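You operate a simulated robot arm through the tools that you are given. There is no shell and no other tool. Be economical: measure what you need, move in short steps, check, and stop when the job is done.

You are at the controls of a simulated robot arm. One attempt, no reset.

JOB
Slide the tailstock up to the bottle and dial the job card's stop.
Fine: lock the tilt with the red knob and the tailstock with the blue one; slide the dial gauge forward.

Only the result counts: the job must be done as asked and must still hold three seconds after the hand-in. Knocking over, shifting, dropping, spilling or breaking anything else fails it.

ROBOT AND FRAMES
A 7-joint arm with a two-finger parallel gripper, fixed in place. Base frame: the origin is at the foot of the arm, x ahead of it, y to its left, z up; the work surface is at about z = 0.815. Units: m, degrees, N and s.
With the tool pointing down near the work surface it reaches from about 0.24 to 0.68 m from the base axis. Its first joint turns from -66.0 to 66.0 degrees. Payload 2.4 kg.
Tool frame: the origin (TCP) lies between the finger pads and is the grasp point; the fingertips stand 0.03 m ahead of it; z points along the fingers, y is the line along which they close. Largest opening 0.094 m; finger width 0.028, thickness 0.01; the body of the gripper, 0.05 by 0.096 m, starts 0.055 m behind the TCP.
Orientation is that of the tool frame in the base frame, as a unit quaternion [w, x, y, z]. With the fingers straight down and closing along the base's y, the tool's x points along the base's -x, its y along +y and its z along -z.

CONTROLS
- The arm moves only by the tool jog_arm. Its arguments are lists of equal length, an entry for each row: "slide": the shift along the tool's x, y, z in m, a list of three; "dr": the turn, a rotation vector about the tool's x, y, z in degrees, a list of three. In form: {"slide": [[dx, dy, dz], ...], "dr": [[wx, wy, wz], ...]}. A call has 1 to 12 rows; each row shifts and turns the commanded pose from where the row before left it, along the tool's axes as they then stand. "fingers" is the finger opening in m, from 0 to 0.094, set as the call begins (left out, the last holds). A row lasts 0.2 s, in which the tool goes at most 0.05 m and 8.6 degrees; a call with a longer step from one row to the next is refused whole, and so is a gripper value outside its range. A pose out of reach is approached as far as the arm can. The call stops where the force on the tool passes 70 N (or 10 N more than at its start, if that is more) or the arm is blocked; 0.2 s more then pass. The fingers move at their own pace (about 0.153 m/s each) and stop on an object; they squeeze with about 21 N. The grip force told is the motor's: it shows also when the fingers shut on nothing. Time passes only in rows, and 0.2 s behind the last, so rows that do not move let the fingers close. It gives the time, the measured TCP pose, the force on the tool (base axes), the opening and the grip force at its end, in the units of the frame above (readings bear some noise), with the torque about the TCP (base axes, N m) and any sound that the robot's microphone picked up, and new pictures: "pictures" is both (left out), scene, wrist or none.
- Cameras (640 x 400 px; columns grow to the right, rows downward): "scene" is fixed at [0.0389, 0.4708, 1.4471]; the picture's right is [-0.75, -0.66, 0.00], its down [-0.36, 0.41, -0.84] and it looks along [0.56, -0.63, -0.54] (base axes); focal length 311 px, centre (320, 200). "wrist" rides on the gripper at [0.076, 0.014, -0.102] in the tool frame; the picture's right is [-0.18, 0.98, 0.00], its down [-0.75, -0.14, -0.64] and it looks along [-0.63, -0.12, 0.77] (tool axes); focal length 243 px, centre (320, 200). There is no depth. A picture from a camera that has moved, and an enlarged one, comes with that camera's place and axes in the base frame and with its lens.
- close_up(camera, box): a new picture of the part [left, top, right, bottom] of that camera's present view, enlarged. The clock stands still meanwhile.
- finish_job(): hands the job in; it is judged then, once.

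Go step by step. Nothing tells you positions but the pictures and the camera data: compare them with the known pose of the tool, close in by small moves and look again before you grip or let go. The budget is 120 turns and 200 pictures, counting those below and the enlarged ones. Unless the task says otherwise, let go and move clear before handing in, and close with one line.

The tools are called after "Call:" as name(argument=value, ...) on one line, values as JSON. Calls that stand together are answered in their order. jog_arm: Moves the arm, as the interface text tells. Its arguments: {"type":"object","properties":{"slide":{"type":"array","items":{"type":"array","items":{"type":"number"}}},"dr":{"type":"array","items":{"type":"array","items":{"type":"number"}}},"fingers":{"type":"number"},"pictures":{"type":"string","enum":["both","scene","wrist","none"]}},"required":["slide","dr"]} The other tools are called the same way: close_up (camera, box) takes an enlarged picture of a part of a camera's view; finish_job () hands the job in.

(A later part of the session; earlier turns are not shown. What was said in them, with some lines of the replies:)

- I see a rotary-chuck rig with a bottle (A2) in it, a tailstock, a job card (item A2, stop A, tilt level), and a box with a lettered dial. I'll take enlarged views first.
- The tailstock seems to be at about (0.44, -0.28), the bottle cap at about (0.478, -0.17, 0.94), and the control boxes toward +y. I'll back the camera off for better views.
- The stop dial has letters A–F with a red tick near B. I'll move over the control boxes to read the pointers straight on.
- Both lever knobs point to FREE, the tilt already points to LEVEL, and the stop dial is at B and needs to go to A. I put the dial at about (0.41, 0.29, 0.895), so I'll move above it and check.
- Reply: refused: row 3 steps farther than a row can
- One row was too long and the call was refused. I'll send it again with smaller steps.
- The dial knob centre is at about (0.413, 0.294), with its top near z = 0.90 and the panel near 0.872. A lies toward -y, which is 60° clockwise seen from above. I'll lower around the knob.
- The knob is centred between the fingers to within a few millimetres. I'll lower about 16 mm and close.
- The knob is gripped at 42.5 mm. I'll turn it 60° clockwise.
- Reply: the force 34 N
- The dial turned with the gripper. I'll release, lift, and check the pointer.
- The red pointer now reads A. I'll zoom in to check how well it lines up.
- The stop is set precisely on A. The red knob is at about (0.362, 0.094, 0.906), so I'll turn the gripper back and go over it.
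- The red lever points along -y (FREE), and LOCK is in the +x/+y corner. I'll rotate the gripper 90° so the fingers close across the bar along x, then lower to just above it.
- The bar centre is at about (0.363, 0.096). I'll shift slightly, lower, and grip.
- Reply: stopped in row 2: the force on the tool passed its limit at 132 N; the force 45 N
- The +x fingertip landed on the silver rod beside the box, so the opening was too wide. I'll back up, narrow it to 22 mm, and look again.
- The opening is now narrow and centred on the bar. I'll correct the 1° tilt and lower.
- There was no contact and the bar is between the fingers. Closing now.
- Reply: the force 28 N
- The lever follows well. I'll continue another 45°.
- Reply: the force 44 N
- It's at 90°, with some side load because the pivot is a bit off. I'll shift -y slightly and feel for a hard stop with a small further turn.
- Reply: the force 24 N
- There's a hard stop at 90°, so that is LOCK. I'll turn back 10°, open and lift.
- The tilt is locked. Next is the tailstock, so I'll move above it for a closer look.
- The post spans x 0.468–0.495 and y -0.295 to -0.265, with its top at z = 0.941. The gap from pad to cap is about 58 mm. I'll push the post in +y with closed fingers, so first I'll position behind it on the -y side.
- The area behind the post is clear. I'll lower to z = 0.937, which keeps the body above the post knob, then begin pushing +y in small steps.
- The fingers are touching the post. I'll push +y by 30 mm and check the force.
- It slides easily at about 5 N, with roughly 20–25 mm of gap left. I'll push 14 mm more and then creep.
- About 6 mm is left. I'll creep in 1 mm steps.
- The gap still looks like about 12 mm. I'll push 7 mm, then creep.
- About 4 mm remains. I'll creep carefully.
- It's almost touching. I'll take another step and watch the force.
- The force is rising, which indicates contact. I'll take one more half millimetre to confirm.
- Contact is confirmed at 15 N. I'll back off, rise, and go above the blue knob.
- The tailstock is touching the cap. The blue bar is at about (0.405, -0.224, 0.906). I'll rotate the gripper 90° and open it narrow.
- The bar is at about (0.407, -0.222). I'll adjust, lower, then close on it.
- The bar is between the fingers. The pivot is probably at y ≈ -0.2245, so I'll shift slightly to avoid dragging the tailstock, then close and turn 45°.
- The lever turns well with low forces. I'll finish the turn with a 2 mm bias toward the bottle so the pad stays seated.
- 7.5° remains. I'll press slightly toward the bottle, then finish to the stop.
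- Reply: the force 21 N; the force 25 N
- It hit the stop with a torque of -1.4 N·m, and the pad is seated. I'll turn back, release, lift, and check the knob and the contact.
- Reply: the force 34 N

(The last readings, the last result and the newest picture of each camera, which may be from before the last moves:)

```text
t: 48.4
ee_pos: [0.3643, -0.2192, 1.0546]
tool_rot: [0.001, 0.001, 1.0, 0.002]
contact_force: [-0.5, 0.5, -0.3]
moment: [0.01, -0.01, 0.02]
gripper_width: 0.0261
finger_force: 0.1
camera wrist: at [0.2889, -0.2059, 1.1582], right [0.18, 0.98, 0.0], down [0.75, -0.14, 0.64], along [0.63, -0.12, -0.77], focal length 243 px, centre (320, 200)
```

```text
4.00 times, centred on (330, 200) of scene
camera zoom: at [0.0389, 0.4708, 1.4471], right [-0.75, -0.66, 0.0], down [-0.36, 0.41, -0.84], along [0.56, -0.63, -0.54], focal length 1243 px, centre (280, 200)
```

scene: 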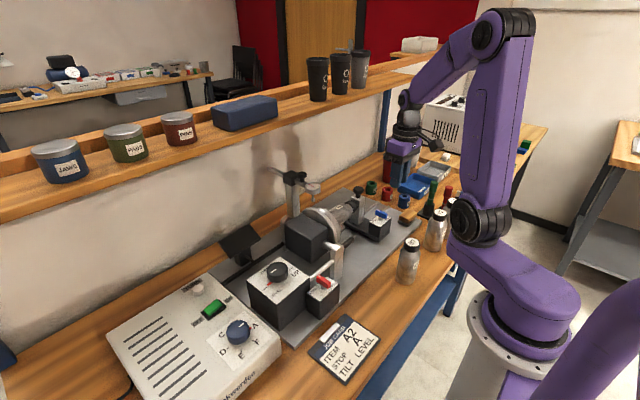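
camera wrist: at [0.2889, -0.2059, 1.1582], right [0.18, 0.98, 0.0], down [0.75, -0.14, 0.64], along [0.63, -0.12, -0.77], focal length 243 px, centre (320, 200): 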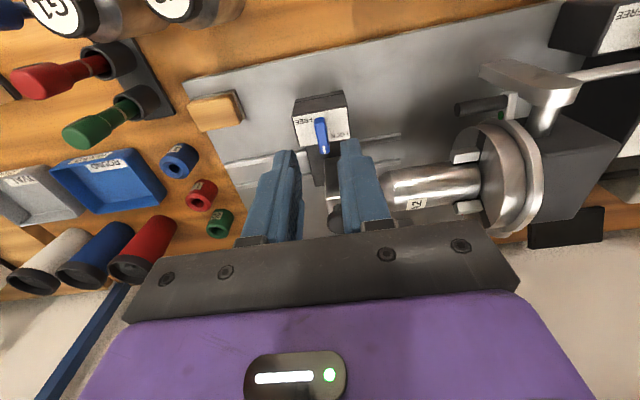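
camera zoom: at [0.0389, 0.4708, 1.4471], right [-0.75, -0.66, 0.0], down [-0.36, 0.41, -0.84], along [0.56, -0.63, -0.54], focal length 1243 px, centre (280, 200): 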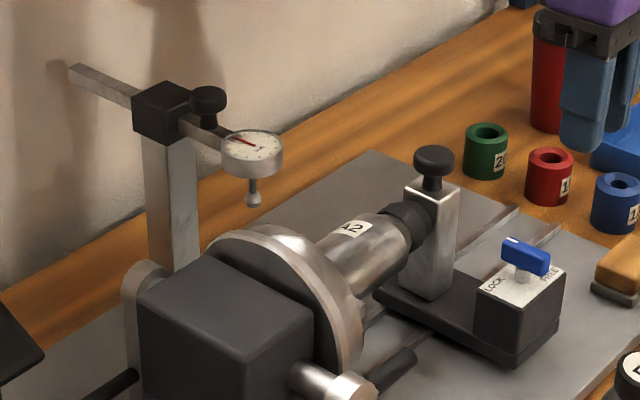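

Both locks are set and the pad touches the cap. The dial gauge appears to be at about (0.58, -0.11, 0.98), on a bar running along x. I'll move in for a good view of it.

Call:
jog_arm(slide=[[-0.03, 0.03, -0.025], [-0.03, 0.03, -0.025], [-0.03, 0.02, 0], [-0.03, 0.01, 0]], dr=[[0, 0, 0], [0, 0, 0], [0, 0, 0], [0, 0, 0]], fingers=0.09, pictures="wrist")

Call:
close_up(camera="wrist", box=[220, 80, 420, 230])

Call:
close_up(camera="scene", box=[270, 155, 370, 230])

```text
t: 49.4
ee_pos: [0.4856, -0.1288, 1.1076]
tool_rot: [0.001, 0.001, 1.0, 0.001]
contact_force: [-0.2, 0.3, -0.3]
moment: [0.04, -0.04, 0.01]
gripper_width: 0.0899
finger_force: 0.0
camera wrist: at [0.4095, -0.1145, 1.2116], right [0.19, 0.98, 0.0], down [0.75, -0.14, 0.64], along [0.63, -0.12, -0.77], focal length 243 px, centre (320, 200)
```

wrist: 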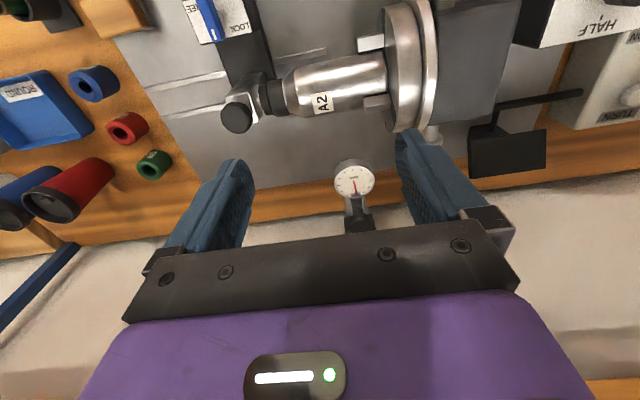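

```text
2.67 times, centred on (320, 155) of wrist
camera zoom: at [0.4095, -0.1145, 1.2116], right [0.19, 0.98, 0.0], down [0.75, -0.14, 0.64], along [0.63, -0.12, -0.77], focal length 647 px, centre (320, 320)
```

zoom: 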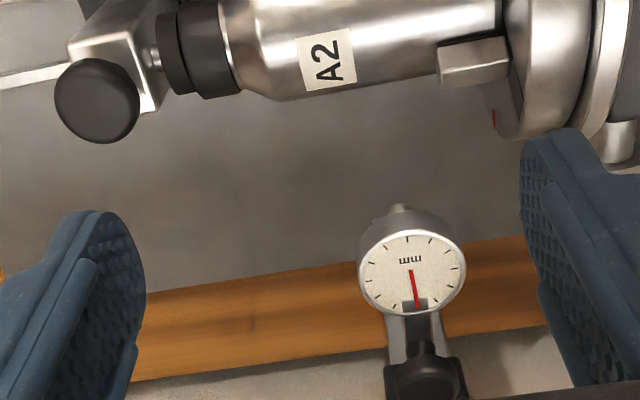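

```text
5.33 times, centred on (320, 192) of scene
camera zoom: at [0.0389, 0.4708, 1.4471], right [-0.75, -0.66, 0.0], down [-0.36, 0.41, -0.84], along [0.56, -0.63, -0.54], focal length 1657 px, centre (320, 240)
```

zoom: 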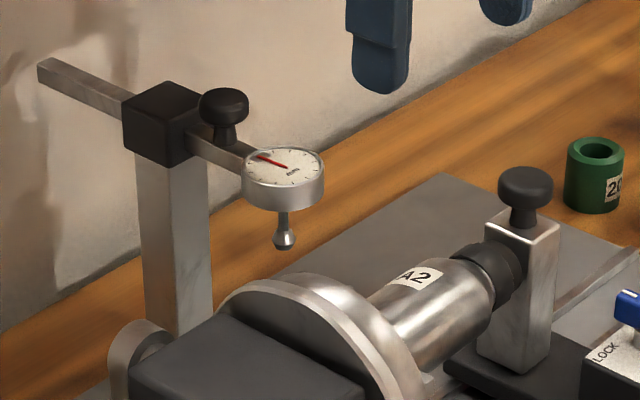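

The bar has an upright knob just in front of the clamp at about (0.624, -0.107, 1.01), which works as a handle. The shelf is close behind, so I'll tilt the hand back 20° and approach the knob.

Call:
jog_arm(slide=[[0, 0, 0], [0, 0, 0], [0, 0, 0], [-0.0232, 0.005, 0.0212], [-0.0232, 0.005, 0.0212], [-0.0232, 0.005, 0.0212], [-0.0232, 0.005, 0.0212]], dr=[[0, -6.67, 0], [0, -6.67, 0], [0, -6.66, 0], [0, 0, 0], [0, 0, 0], [0, 0, 0], [0, 0, 0]], fingers=0.05)

Call:
close_up(camera="scene", box=[250, 100, 390, 230])

Call:
close_up(camera="wrist", box=[220, 60, 420, 210])

```text
t: 51.0
ee_pos: [0.5996, -0.1113, 1.0559]
tool_rot: [0.175, 0.0, 0.985, 0.001]
contact_force: [0.4, 0.0, -0.1]
moment: [0.0, 0.0, -0.02]
gripper_width: 0.0501
finger_force: 0.2
camera wrist: at [0.4935, -0.0982, 1.1267], right [0.17, 0.98, 0.07], down [0.49, -0.14, 0.86], along [0.86, -0.12, -0.5], focal length 243 px, centre (320, 200)
```

scene: 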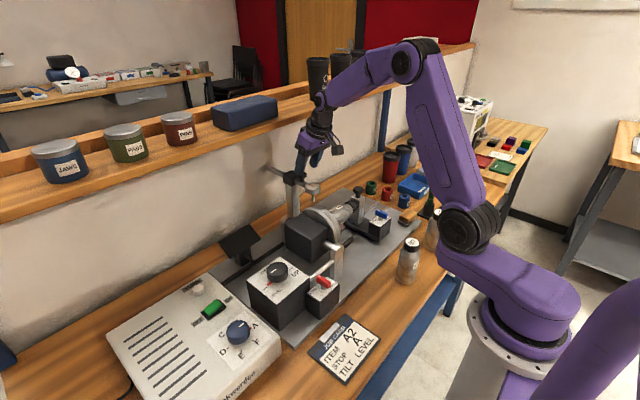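
wrist: 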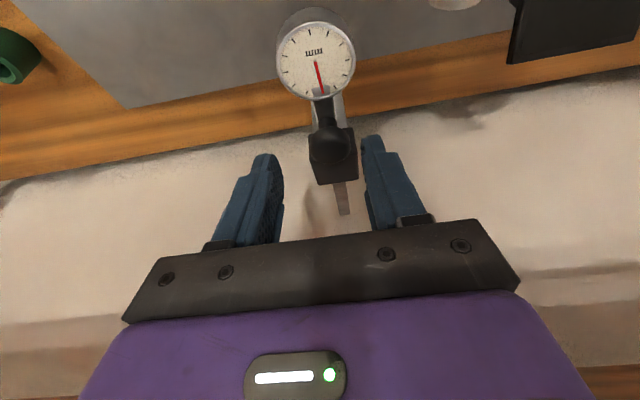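

```text
3.08 times, centred on (320, 165) of scene
camera zoom: at [0.0389, 0.4708, 1.4471], right [-0.75, -0.66, 0.0], down [-0.36, 0.41, -0.84], along [0.56, -0.63, -0.54], focal length 956 px, centre (320, 308)
```

zoom: 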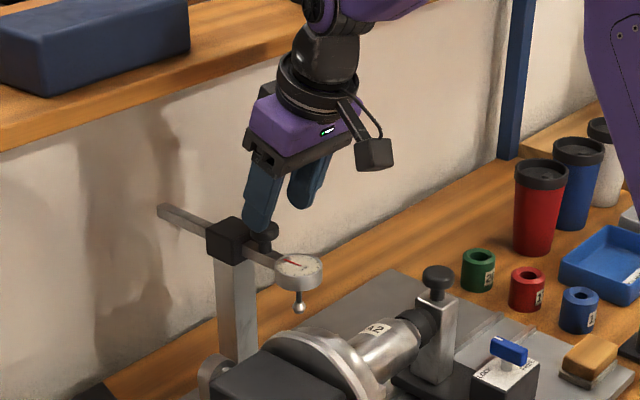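

```text
2.67 times, centred on (320, 135) of wrist
camera zoom: at [0.4935, -0.0982, 1.1267], right [0.17, 0.98, 0.07], down [0.49, -0.14, 0.86], along [0.86, -0.12, -0.5], focal length 647 px, centre (320, 373)
```

zoom: 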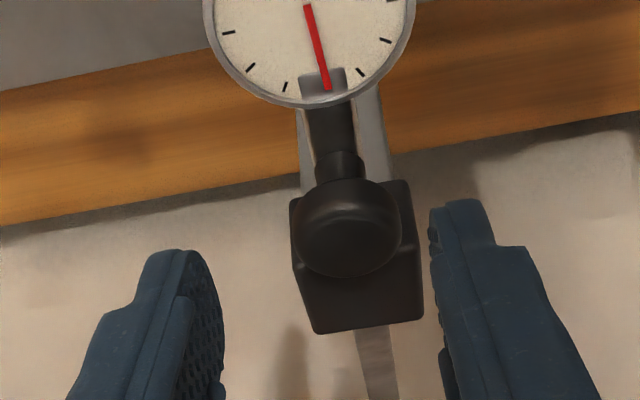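

The knob is centred at about (0.625, -0.107, 1.008) and the clamp face is at x ≈ 0.654. I'll lower with the fingers straddling the knob.

Call:
jog_arm(slide=[[-0.0013, 0.0045, 0.018], [-0.0013, 0, 0.018], [-0.0012, 0, 0.0165]], dr=[[0, 0, 0], [0, 0, 0], [0, 0, 0]])

Call:
close_up(camera="scene", box=[270, 140, 360, 210])

Call:
close_up(camera="wrist", box=[240, 60, 400, 210])

```text
t: 51.8
ee_pos: [0.6245, -0.1081, 1.0088]
tool_rot: [0.175, 0.001, 0.984, 0.0]
contact_force: [1.1, -0.1, -0.8]
moment: [0.01, 0.03, -0.01]
gripper_width: 0.0499
finger_force: 0.0
camera wrist: at [0.5175, -0.0951, 1.0805], right [0.17, 0.98, 0.07], down [0.49, -0.14, 0.86], along [0.86, -0.12, -0.5], focal length 243 px, centre (320, 200)
```

scene: 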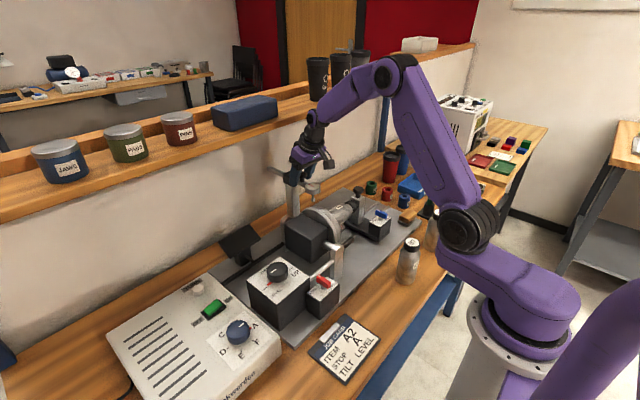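
wrist: 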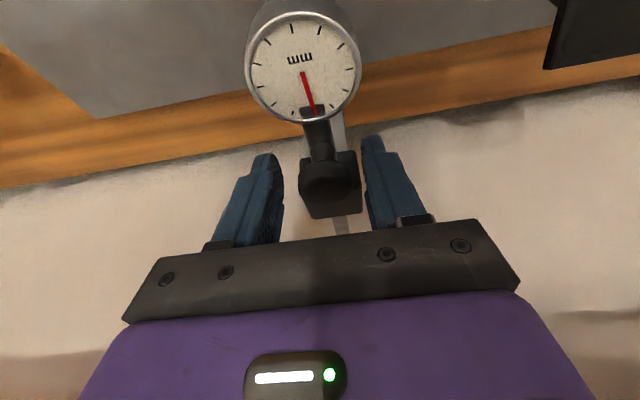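

```text
5.71 times, centred on (315, 175) of scene
camera zoom: at [0.0389, 0.4708, 1.4471], right [-0.75, -0.66, 0.0], down [-0.36, 0.41, -0.84], along [0.56, -0.63, -0.54], focal length 1775 px, centre (349, 343)
```

zoom: 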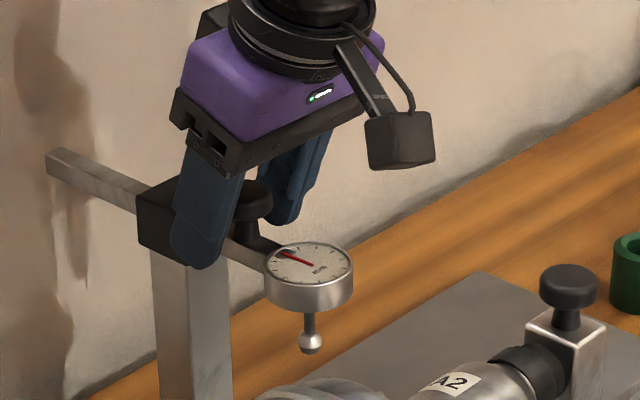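

```text
2.67 times, centred on (320, 135) of wrist
camera zoom: at [0.5175, -0.0951, 1.0805], right [0.17, 0.98, 0.07], down [0.49, -0.14, 0.86], along [0.86, -0.12, -0.5], focal length 647 px, centre (320, 373)
```

zoom: 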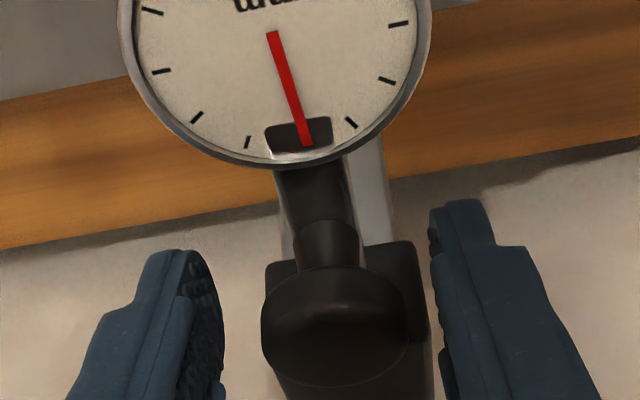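

The knob is centred between the fingers. Closing on it now.

Call:
jog_arm(slide=[[0, 0.001, 0], [0, 0, 0], [0, 0, 0]], dr=[[0, 0, 0], [0, 0, 0], [0, 0, 0]], fingers=0.0)

Call:
close_up(camera="wrist", box=[240, 60, 400, 210])

```text
t: 52.6
ee_pos: [0.6241, -0.1045, 1.0094]
tool_rot: [0.175, -0.001, 0.985, 0.003]
contact_force: [8.7, 12.7, -6.9]
moment: [0.14, -0.2, 0.51]
gripper_width: 0.0396
finger_force: 44.6
camera wrist: at [0.5176, -0.0922, 1.0805], right [0.17, 0.98, 0.07], down [0.49, -0.14, 0.86], along [0.86, -0.11, -0.5], focal length 243 px, centre (320, 200)
```

scene: 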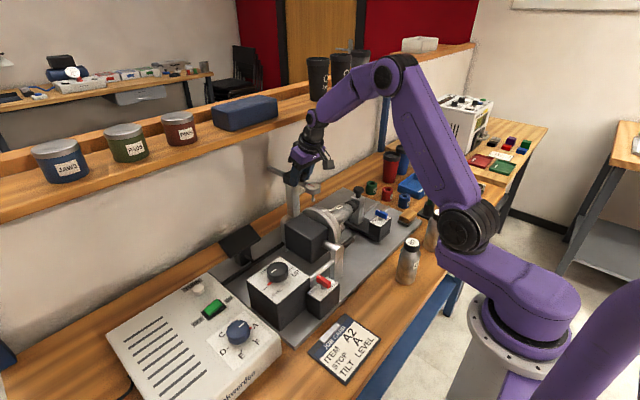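
wrist: 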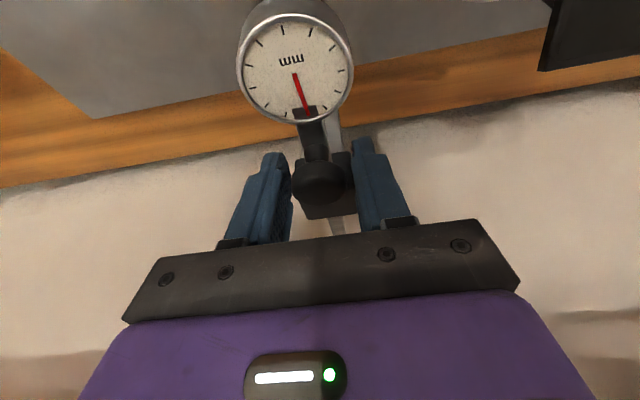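

```text
2.67 times, centred on (320, 135) of wrist
camera zoom: at [0.5176, -0.0922, 1.0805], right [0.17, 0.98, 0.07], down [0.49, -0.14, 0.86], along [0.86, -0.11, -0.5], focal length 647 px, centre (320, 373)
```

zoom: 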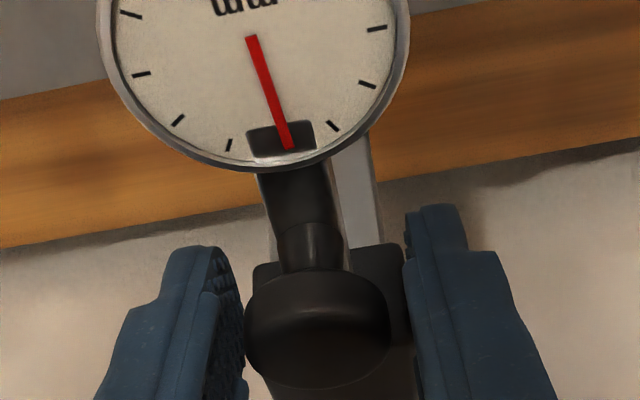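

The fingers stopped at 40 mm, so the tips caught the clamp block beside the knob. I'll open, move back about 12 mm and up a little, then close again.

Call:
jog_arm(slide=[[0, 0, 0], [0, 0, 0], [0.0095, -0.001, -0.009], [0, 0, 0]], dr=[[0, 0, 0], [0, 0, 0], [0, 0, 0], [0, 0, 0]], fingers=0.05, pictures="none")

Call:
jog_arm(slide=[[0, 0, 0], [0, 0, 0], [0, 0, 0]], dr=[[0, 0, 0], [0, 0, 0], [0, 0, 0]], fingers=0.0, pictures="none")

Call:
close_up(camera="wrist", box=[240, 60, 400, 210])

Call:
close_up(camera="scene", box=[270, 140, 360, 210])

```text
t: 53.6
ee_pos: [0.6098, -0.1081, 1.0169]
tool_rot: [0.175, 0.001, 0.985, 0.001]
contact_force: [-0.6, 0.4, 1.2]
moment: [0.02, 0.04, -0.01]
gripper_width: 0.0502
finger_force: 0.1
```

```text
t: 54.4
ee_pos: [0.6112, -0.1055, 1.0169]
tool_rot: [0.174, -0.002, 0.985, 0.001]
contact_force: [-3.5, 17.1, 4.0]
moment: [0.21, 0.16, 0.18]
gripper_width: 0.0272
finger_force: 45.1
```

```text
2.67 times, centred on (320, 135) of wrist
camera zoom: at [0.505, -0.0921, 1.0876], right [0.17, 0.98, 0.07], down [0.49, -0.14, 0.86], along [0.86, -0.11, -0.5], focal length 647 px, centre (320, 373)
```

zoom: 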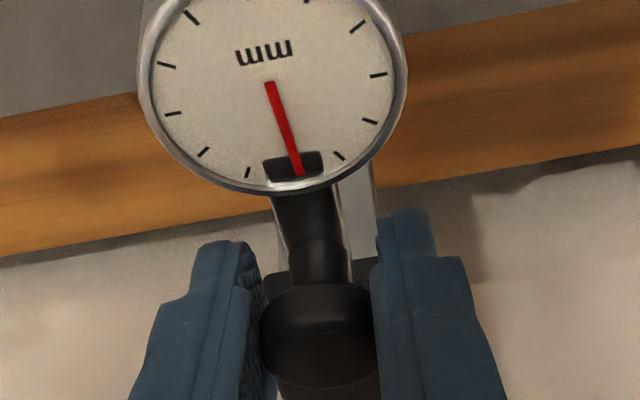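

```text
5.71 times, centred on (315, 175) of scene
camera zoom: at [0.0387, 0.4713, 1.4469], right [-0.75, -0.66, 0.0], down [-0.36, 0.41, -0.84], along [0.56, -0.63, -0.54], focal length 1775 px, centre (349, 343)
```

zoom: 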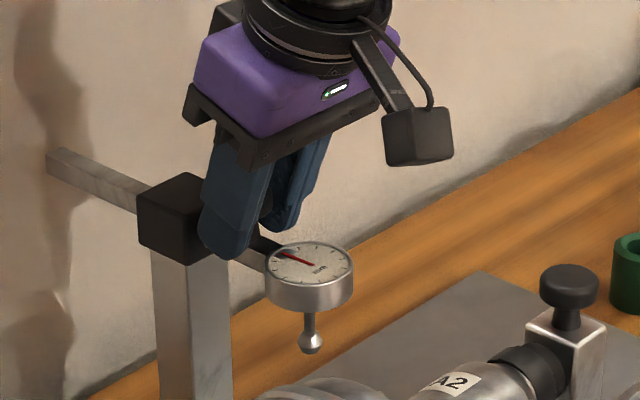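

The knob is gripped at 27 mm. I'll pull it along base -x by 15 mm and check that it moves.

Call:
jog_arm(slide=[[0.0047, 0.0008, -0.0017], [0.0047, 0, -0.0017], [0.0047, 0, -0.0017]], dr=[[0, 0, 0], [0, 0, 0], [0, 0, 0]], pictures="none")

Call:
close_up(camera="scene", box=[270, 140, 390, 230])

```text
t: 55.2
ee_pos: [0.598, -0.1056, 1.0169]
tool_rot: [0.176, 0.0, 0.984, 0.001]
contact_force: [1.4, 17.7, 4.4]
moment: [0.13, -0.37, 0.09]
gripper_width: 0.0269
finger_force: 45.0
```

```text
4.44 times, centred on (330, 185) of scene
camera zoom: at [0.0388, 0.4714, 1.4469], right [-0.75, -0.66, 0.0], down [-0.36, 0.41, -0.84], along [0.56, -0.63, -0.54], focal length 1381 px, centre (276, 267)
```

zoom: 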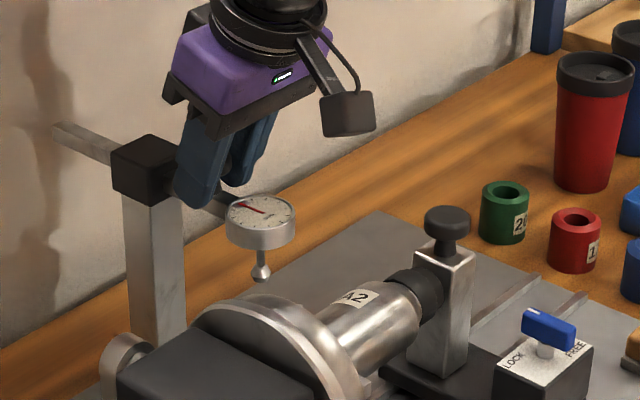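

The gauge moves with the knob. I'll pull another 15 mm, shifting +y slightly to relieve the side load.

Call:
jog_arm(slide=[[0.0047, 0.001, -0.0017], [0.0047, 0, -0.0017], [0.0047, 0, -0.0017]], dr=[[0, 0, 0], [0, 0, 0], [0, 0, 0]], pictures="none")

Call:
close_up(camera="scene", box=[270, 140, 390, 230])

Call:
close_up(camera="wrist", box=[200, 0, 440, 180])

```text
t: 56.0
ee_pos: [0.5819, -0.105, 1.0165]
tool_rot: [0.174, 0.0, 0.985, 0.001]
contact_force: [1.6, 14.5, 1.1]
moment: [0.03, -0.94, 0.16]
gripper_width: 0.0271
finger_force: 44.8
```

```text
4.44 times, centred on (330, 185) of scene
camera zoom: at [0.0389, 0.4713, 1.4469], right [-0.75, -0.66, 0.0], down [-0.36, 0.41, -0.84], along [0.56, -0.63, -0.54], focal length 1381 px, centre (276, 267)
```

zoom: 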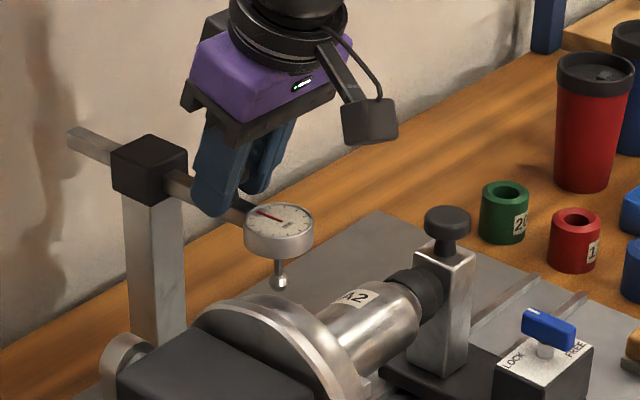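

```text
2.22 times, centred on (320, 90) of wrist
camera zoom: at [0.4754, -0.0917, 1.0875], right [0.17, 0.98, 0.07], down [0.49, -0.14, 0.86], along [0.86, -0.12, -0.5], focal length 539 px, centre (320, 444)
```

zoom: 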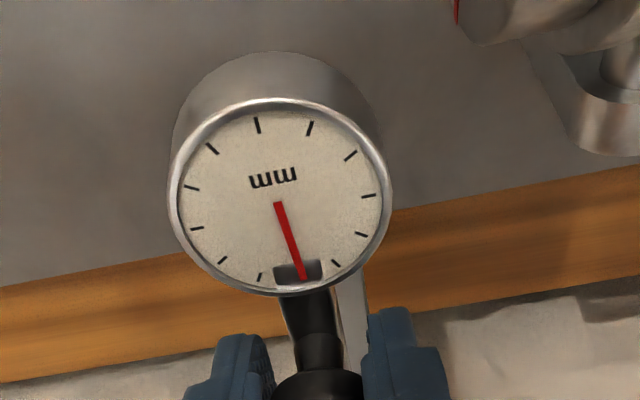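

30 mm of travel so far and still free. I'll continue 10 mm at a time.

Call:
jog_arm(slide=[[0.0047, 0, -0.0017], [0.0047, 0, -0.0017]], dr=[[0, 0, 0], [0, 0, 0]], pictures="none")

Call:
close_up(camera="scene", box=[290, 160, 370, 220])

```text
t: 56.6
ee_pos: [0.5693, -0.1057, 1.0164]
tool_rot: [0.175, 0.0, 0.985, 0.001]
contact_force: [1.6, 14.2, 8.2]
moment: [0.08, 0.9, 0.08]
gripper_width: 0.0271
finger_force: 45.2
```

```text
6.67 times, centred on (330, 190) of scene
camera zoom: at [0.0388, 0.4713, 1.4469], right [-0.75, -0.66, 0.0], down [-0.36, 0.41, -0.84], along [0.56, -0.63, -0.54], focal length 2071 px, centre (253, 267)
```

zoom: 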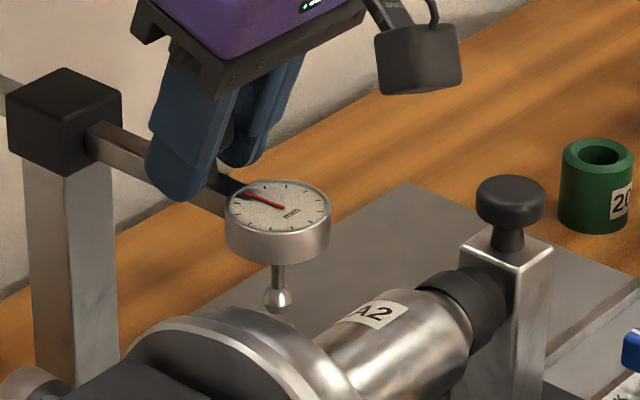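

It's still free. Another 10 mm while watching the x force.

Call:
jog_arm(slide=[[0.0024, 0, -0.0009], [0.0024, 0, -0.0009], [0.0024, 0, -0.0009], [0.0024, 0, -0.0009]], dr=[[0, 0, 0], [0, 0, 0], [0, 0, 0], [0, 0, 0]], pictures="none")

Call:
close_up(camera="scene", box=[290, 160, 370, 220])

Call:
close_up(camera="wrist", box=[160, 0, 480, 200])

```text
t: 57.6
ee_pos: [0.5597, -0.1059, 1.0156]
tool_rot: [0.175, 0.0, 0.985, 0.002]
contact_force: [1.7, 12.9, -6.0]
moment: [0.11, -1.03, -0.01]
gripper_width: 0.0271
finger_force: 45.5
```

```text
6.67 times, centred on (330, 190) of scene
camera zoom: at [0.039, 0.4712, 1.447], right [-0.75, -0.66, 0.0], down [-0.36, 0.41, -0.84], along [0.56, -0.63, -0.54], focal length 2071 px, centre (253, 267)
```

zoom: 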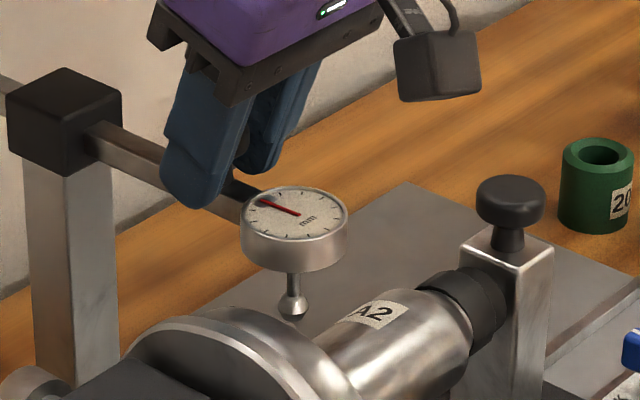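

```text
2.00 times, centred on (320, 100) of wrist
camera zoom: at [0.4549, -0.0917, 1.0876], right [0.17, 0.98, 0.07], down [0.49, -0.14, 0.86], along [0.86, -0.12, -0.5], focal length 485 px, centre (320, 400)
```

zoom: 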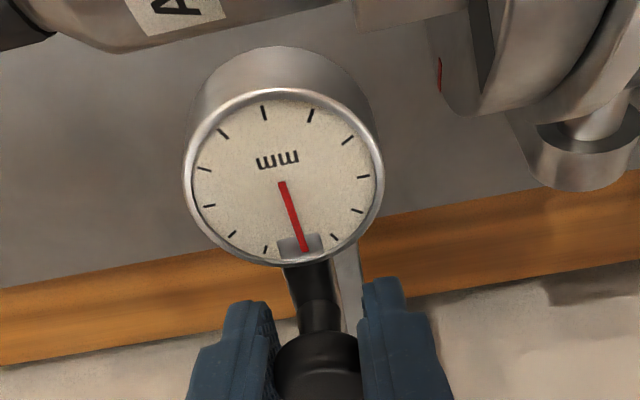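

50 mm of travel, with the probe tip near x = 0.53. I'll creep on, watching for contact with the bottle or the end stop.

Call:
jog_arm(slide=[[0.0019, 0, -0.0007], [0.0019, 0, -0.0007], [0.0019, 0, -0.0007]], dr=[[0, 0, 0], [0, 0, 0], [0, 0, 0]], pictures="none")

Call:
jog_arm(slide=[[0.0019, 0, -0.0007], [0.0019, 0, -0.0007]], dr=[[0, 0, 0], [0, 0, 0]], pictures="none")

Call:
close_up(camera="scene", box=[300, 170, 370, 220])

Call:
close_up(camera="wrist", box=[160, 0, 480, 200])

```text
t: 58.4
ee_pos: [0.5546, -0.1052, 1.0172]
tool_rot: [0.174, 0.0, 0.985, 0.001]
contact_force: [1.3, 14.8, -10.4]
moment: [0.06, -0.52, 0.15]
gripper_width: 0.0272
finger_force: 45.5
```

```text
t: 59.0
ee_pos: [0.5512, -0.1047, 1.017]
tool_rot: [0.173, 0.001, 0.985, 0.001]
contact_force: [1.0, 11.4, -16.3]
moment: [0.0, -0.32, 0.15]
gripper_width: 0.0273
finger_force: 44.7
```

```text
8.00 times, centred on (335, 195) of scene
camera zoom: at [0.0392, 0.4711, 1.447], right [-0.75, -0.66, 0.0], down [-0.36, 0.41, -0.84], along [0.56, -0.63, -0.54], focal length 2486 px, centre (200, 240)
```

zoom: 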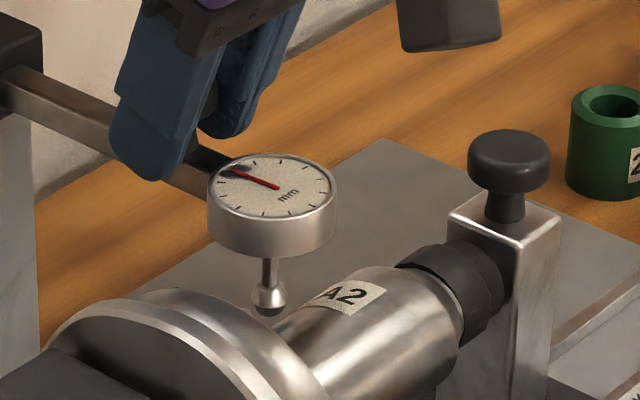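

```text
2.00 times, centred on (320, 100) of wrist
camera zoom: at [0.4445, -0.0916, 1.0878], right [0.17, 0.98, 0.07], down [0.49, -0.14, 0.86], along [0.85, -0.12, -0.51], focal length 485 px, centre (320, 400)
```

zoom: 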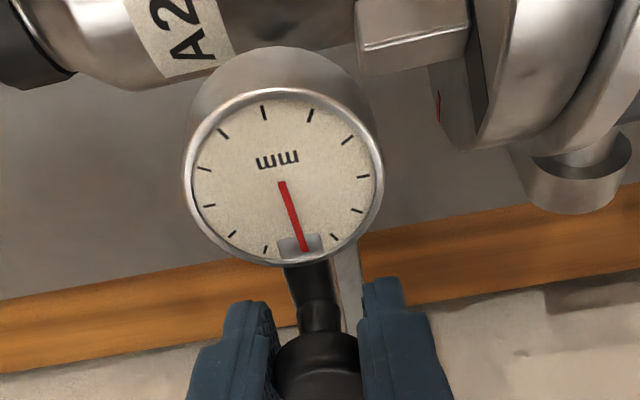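

There's still no x resistance and the probe looks nearly at the bottle's side. I'll continue in small steps.

Call:
jog_arm(slide=[[0.0021, 0, -0.0002], [0.0019, 0, -0.0007]], dr=[[0, 0, 0], [0, 0, 0]], pictures="none")

Call:
jog_arm(slide=[[0.0019, 0, -0.0007], [0.0019, 0, -0.0007]], dr=[[0, 0, 0], [0, 0, 0]], pictures="none")

Call:
close_up(camera="scene", box=[300, 170, 370, 220])

```text
t: 59.6
ee_pos: [0.5472, -0.1046, 1.0177]
tool_rot: [0.175, 0.001, 0.985, 0.002]
contact_force: [0.7, 8.9, -9.6]
moment: [0.1, 1.04, 0.05]
gripper_width: 0.0273
finger_force: 45.3
```

```text
t: 60.2
ee_pos: [0.5415, -0.1053, 1.0173]
tool_rot: [0.175, 0.0, 0.985, 0.001]
contact_force: [2.6, 6.6, -20.4]
moment: [0.0, -0.4, 0.07]
gripper_width: 0.0275
finger_force: 45.1
```

```text
8.00 times, centred on (335, 195) of scene
camera zoom: at [0.0393, 0.471, 1.447], right [-0.75, -0.66, 0.0], down [-0.36, 0.41, -0.84], along [0.56, -0.63, -0.54], focal length 2486 px, centre (200, 240)
```

zoom: 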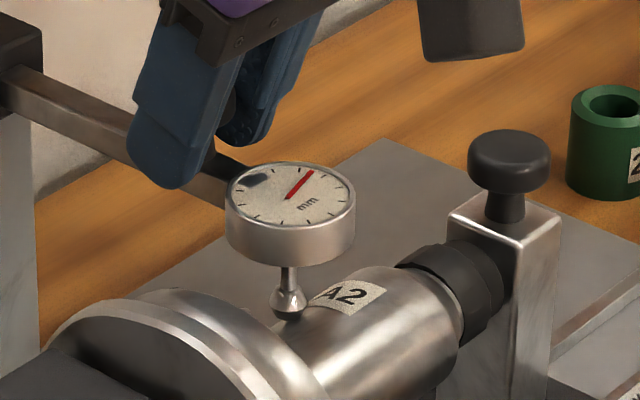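

The needle has moved, so the probe is engaging the bottle. I'll keep going in small steps to find the forward stop.

Call:
jog_arm(slide=[[0.0025, 0, 0.0006], [0.0019, 0, -0.0007]], dr=[[0, 0, 0], [0, 0, 0]], pictures="none")

Call:
jog_arm(slide=[[0.0019, 0, -0.0007], [0.0019, 0, -0.0007]], dr=[[0, 0, 0], [0, 0, 0]], pictures="none")

Call:
close_up(camera="scene", box=[300, 170, 370, 220])

Call:
close_up(camera="scene", box=[260, 140, 350, 210])

```text
t: 60.8
ee_pos: [0.5398, -0.1044, 1.0165]
tool_rot: [0.178, 0.0, 0.984, 0.001]
contact_force: [1.4, 8.9, 6.3]
moment: [0.13, 1.03, 0.05]
gripper_width: 0.0271
finger_force: 45.3
```

```text
t: 61.4
ee_pos: [0.5366, -0.1051, 1.0168]
tool_rot: [0.179, 0.0, 0.984, 0.0]
contact_force: [1.9, 9.0, 23.2]
moment: [0.11, -0.35, 0.04]
gripper_width: 0.0272
finger_force: 45.3
```

```text
8.00 times, centred on (335, 195) of scene
camera zoom: at [0.0385, 0.4712, 1.447], right [-0.75, -0.66, 0.0], down [-0.36, 0.41, -0.84], along [0.56, -0.63, -0.54], focal length 2486 px, centre (200, 240)
```

zoom: 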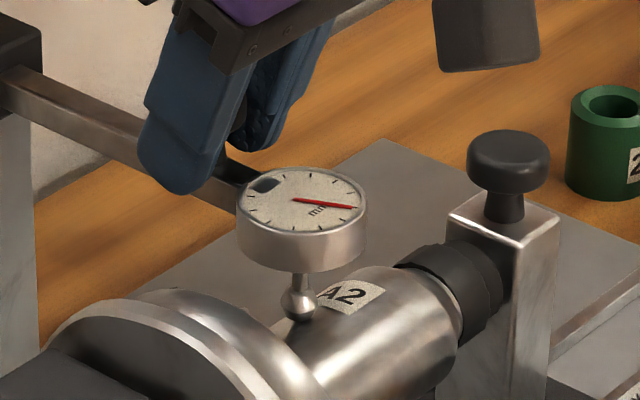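

```text
5.71 times, centred on (305, 175) of scene
camera zoom: at [0.0385, 0.4712, 1.447], right [-0.75, -0.66, 0.0], down [-0.36, 0.41, -0.84], along [0.56, -0.63, -0.54], focal length 1775 px, centre (406, 343)
```

zoom: 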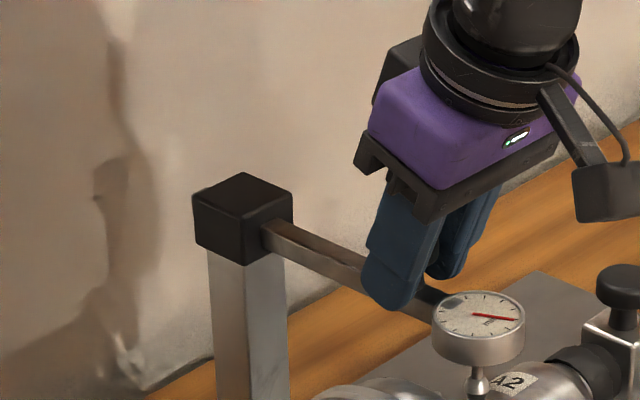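

The needle keeps moving and the rear of the bar is flush with the clamp. I'll relax the vertical load and continue to the stop.

Call:
jog_arm(slide=[[0.0015, 0, -0.0018], [0.0019, 0, -0.0007]], dr=[[0, 0, 0], [0, 0, 0]], pictures="none")

Call:
jog_arm(slide=[[0.0019, 0, -0.0007], [0.0019, 0, -0.0007]], dr=[[0, 0, 0], [0, 0, 0]], pictures="none")

Call:
close_up(camera="scene", box=[300, 170, 370, 220])

```text
t: 62.0
ee_pos: [0.5305, -0.1044, 1.017]
tool_rot: [0.176, 0.001, 0.984, 0.001]
contact_force: [1.4, 10.3, 21.0]
moment: [0.07, -0.81, -0.02]
gripper_width: 0.0271
finger_force: 44.4
```

```text
t: 62.6
ee_pos: [0.5272, -0.1055, 1.0156]
tool_rot: [0.176, 0.001, 0.984, 0.001]
contact_force: [-1.4, 6.9, 31.4]
moment: [0.14, 0.37, 0.05]
gripper_width: 0.027
finger_force: 45.2
```

```text
8.00 times, centred on (335, 195) of scene
camera zoom: at [0.0383, 0.4711, 1.447], right [-0.75, -0.66, 0.0], down [-0.36, 0.41, -0.84], along [0.56, -0.63, -0.54], focal length 2486 px, centre (200, 240)
```

zoom: 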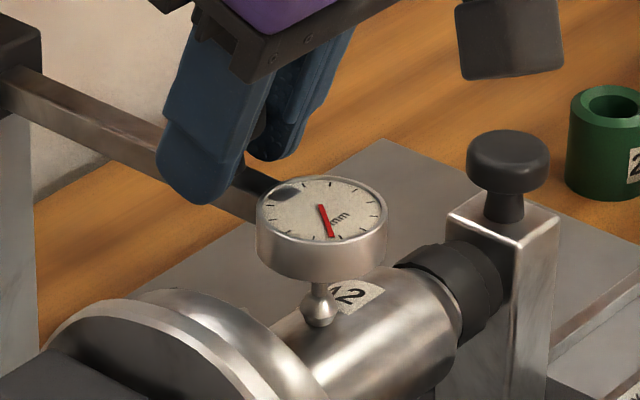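

The probe is at x ≈ 0.494 and the bottle axis is near 0.478. I'll relieve the vertical load again and continue.

Call:
jog_arm(slide=[[0.0014, 0, -0.0021], [0.0019, 0, -0.0007]], dr=[[0, 0, 0], [0, 0, 0]], pictures="none")

Call:
jog_arm(slide=[[0.0018, 0, -0.0009], [0.0019, 0, -0.0007]], dr=[[0, 0, 0], [0, 0, 0]], pictures="none")

Call:
close_up(camera="scene", box=[300, 170, 370, 220])

```text
t: 63.2
ee_pos: [0.5249, -0.1044, 1.0161]
tool_rot: [0.178, -0.001, 0.984, 0.001]
contact_force: [33.0, 5.5, -14.7]
moment: [0.06, -0.21, 0.06]
gripper_width: 0.0273
finger_force: 45.2
```

```text
t: 63.8
ee_pos: [0.5214, -0.1047, 1.0178]
tool_rot: [0.178, 0.0, 0.984, 0.0]
contact_force: [34.7, 7.8, -12.9]
moment: [0.07, -0.09, 0.04]
gripper_width: 0.0273
finger_force: 45.3
```

```text
8.00 times, centred on (335, 195) of scene
camera zoom: at [0.0401, 0.471, 1.447], right [-0.75, -0.66, 0.0], down [-0.36, 0.41, -0.84], along [0.56, -0.63, -0.54], focal length 2486 px, centre (200, 240)
```

zoom: 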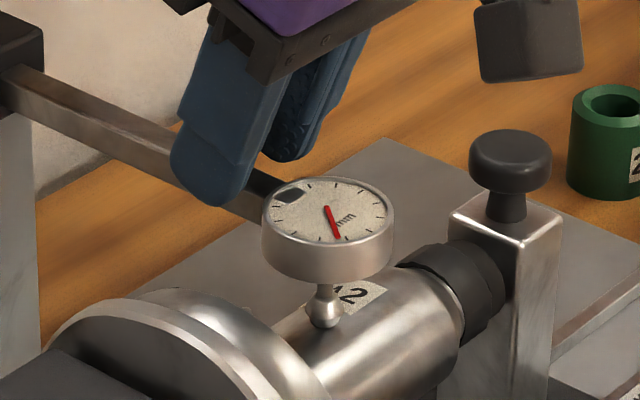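

The x resistance jumped to 34 N while the gauge stopped moving, so it is at its forward stop. I'll release and back away upward.

Call:
jog_arm(slide=[[0, 0, 0], [0, 0, 0], [0, 0, -0.02], [0, 0, -0.04], [0, 0, -0.04], [0, 0, -0.03]], dr=[[0, 0, 0], [0, 0, 0], [0, 0, 0], [0, 0, 0], [0, 0, 0], [0, 0, 0]], fingers=0.045)

Call:
close_up(camera="scene", box=[270, 150, 420, 250])

Call:
close_up(camera="wrist", box=[120, 0, 520, 230])

```text
t: 65.2
ee_pos: [0.4725, -0.1056, 1.1382]
tool_rot: [0.175, 0.0, 0.985, 0.001]
contact_force: [-0.5, 0.6, 0.4]
moment: [-0.02, -0.02, 0.01]
gripper_width: 0.045
finger_force: 0.1
camera wrist: at [0.3666, -0.0919, 1.2089], right [0.17, 0.98, 0.07], down [0.49, -0.14, 0.86], along [0.86, -0.12, -0.5], focal length 243 px, centre (320, 200)
```

scene: 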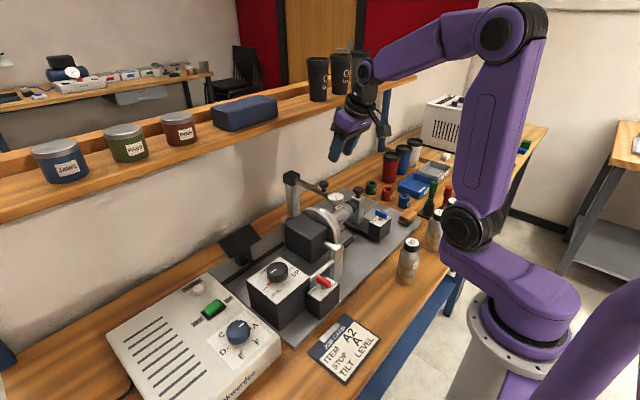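
wrist: 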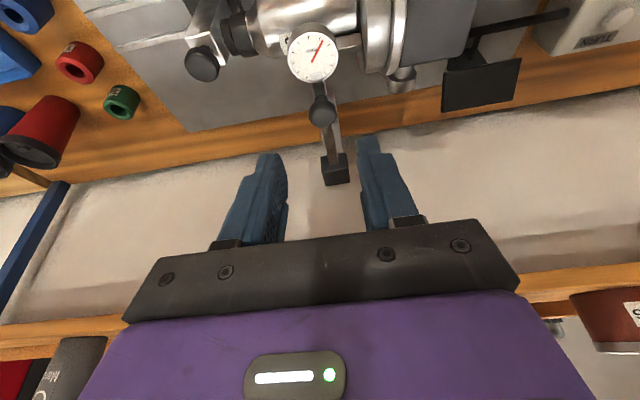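

```text
4.00 times, centred on (345, 200) of scene
camera zoom: at [0.0389, 0.4708, 1.4471], right [-0.75, -0.66, 0.0], down [-0.36, 0.41, -0.84], along [0.56, -0.63, -0.54], focal length 1243 px, centre (220, 200)
```

zoom: 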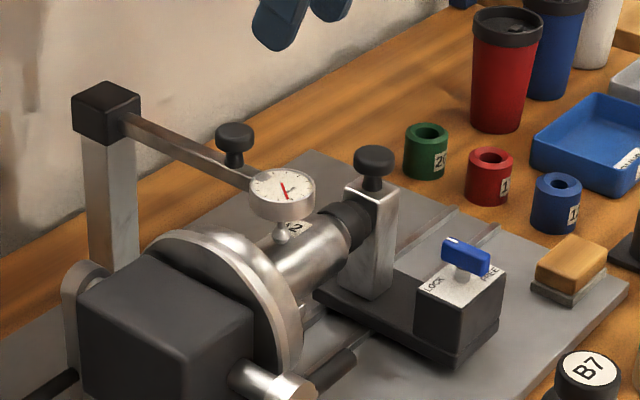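

```text
1.60 times, centred on (320, 115) of wrist
camera zoom: at [0.3666, -0.0919, 1.2089], right [0.17, 0.98, 0.07], down [0.49, -0.14, 0.86], along [0.86, -0.12, -0.5], focal length 388 px, centre (320, 336)
```

zoom: 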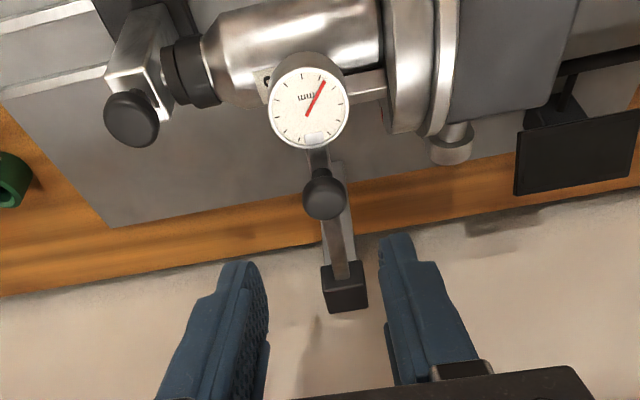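

The gauge is fully forward on the bottle. I'll move the arm clear and make a last check of all the settings.

Call:
jog_arm(slide=[[0.03, 0, -0.02], [0.03, 0, -0.01], [0.02, 0, 0]], dr=[[0, 6.67, 0], [0, 6.67, 0], [0, 6.66, 0]], pictures="wrist")

Call:
close_up(camera="scene", box=[200, 240, 380, 370])

Call:
close_up(camera="scene", box=[320, 170, 410, 245])

```text
t: 66.0
ee_pos: [0.3862, -0.1055, 1.1462]
tool_rot: [0.0, 0.002, 1.0, 0.001]
contact_force: [0.9, -0.3, -0.4]
moment: [0.0, 0.02, -0.01]
gripper_width: 0.0449
finger_force: 0.1
camera wrist: at [0.311, -0.0913, 1.2504], right [0.19, 0.98, 0.0], down [0.75, -0.14, 0.64], along [0.63, -0.12, -0.77], focal length 243 px, centre (320, 200)
```

wrist: 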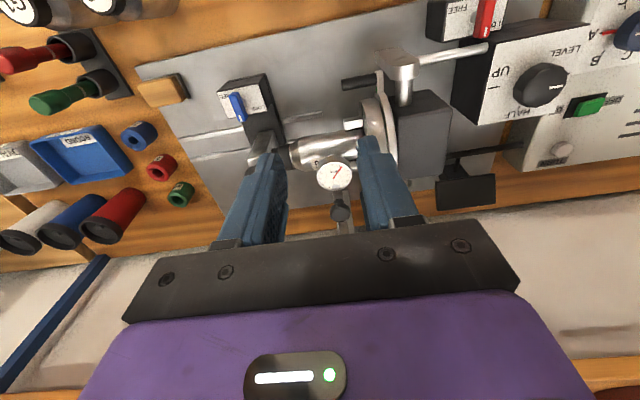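

```text
3.08 times, centred on (290, 305) of scene
camera zoom: at [0.0389, 0.4708, 1.4471], right [-0.75, -0.66, 0.0], down [-0.36, 0.41, -0.84], along [0.56, -0.63, -0.54], focal length 956 px, centre (412, -123)
```

zoom: 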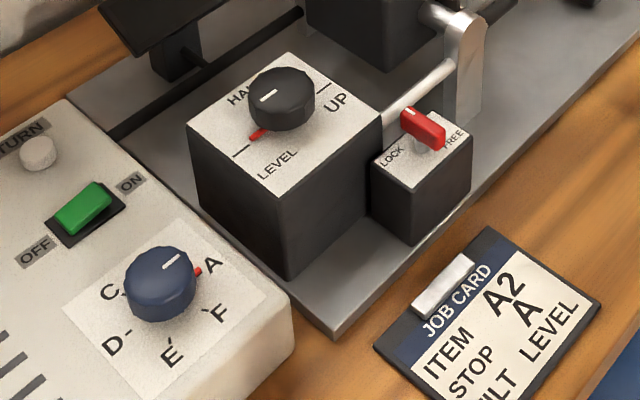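

```text
5.33 times, centred on (365, 208) of scene
camera zoom: at [0.0389, 0.4708, 1.4471], right [-0.75, -0.66, 0.0], down [-0.36, 0.41, -0.84], along [0.56, -0.63, -0.54], focal length 1657 px, centre (80, 160)
```

zoom: 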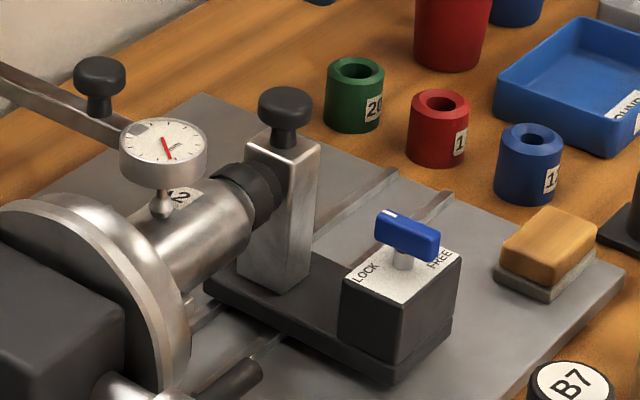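

Everything reads as asked: stop on A, tilt at LEVEL with the red knob on LOCK, tailstock against the cap with the blue knob on LOCK, and gauge forward. The arm is clear, so I'm handing in.

Call:
finish_job()

```text
The job is handed in.
```

I've handed the job in: the tailstock is up against the bottle and locked, the stop is on A, the tilt is locked at LEVEL, and the dial gauge is fully forward.
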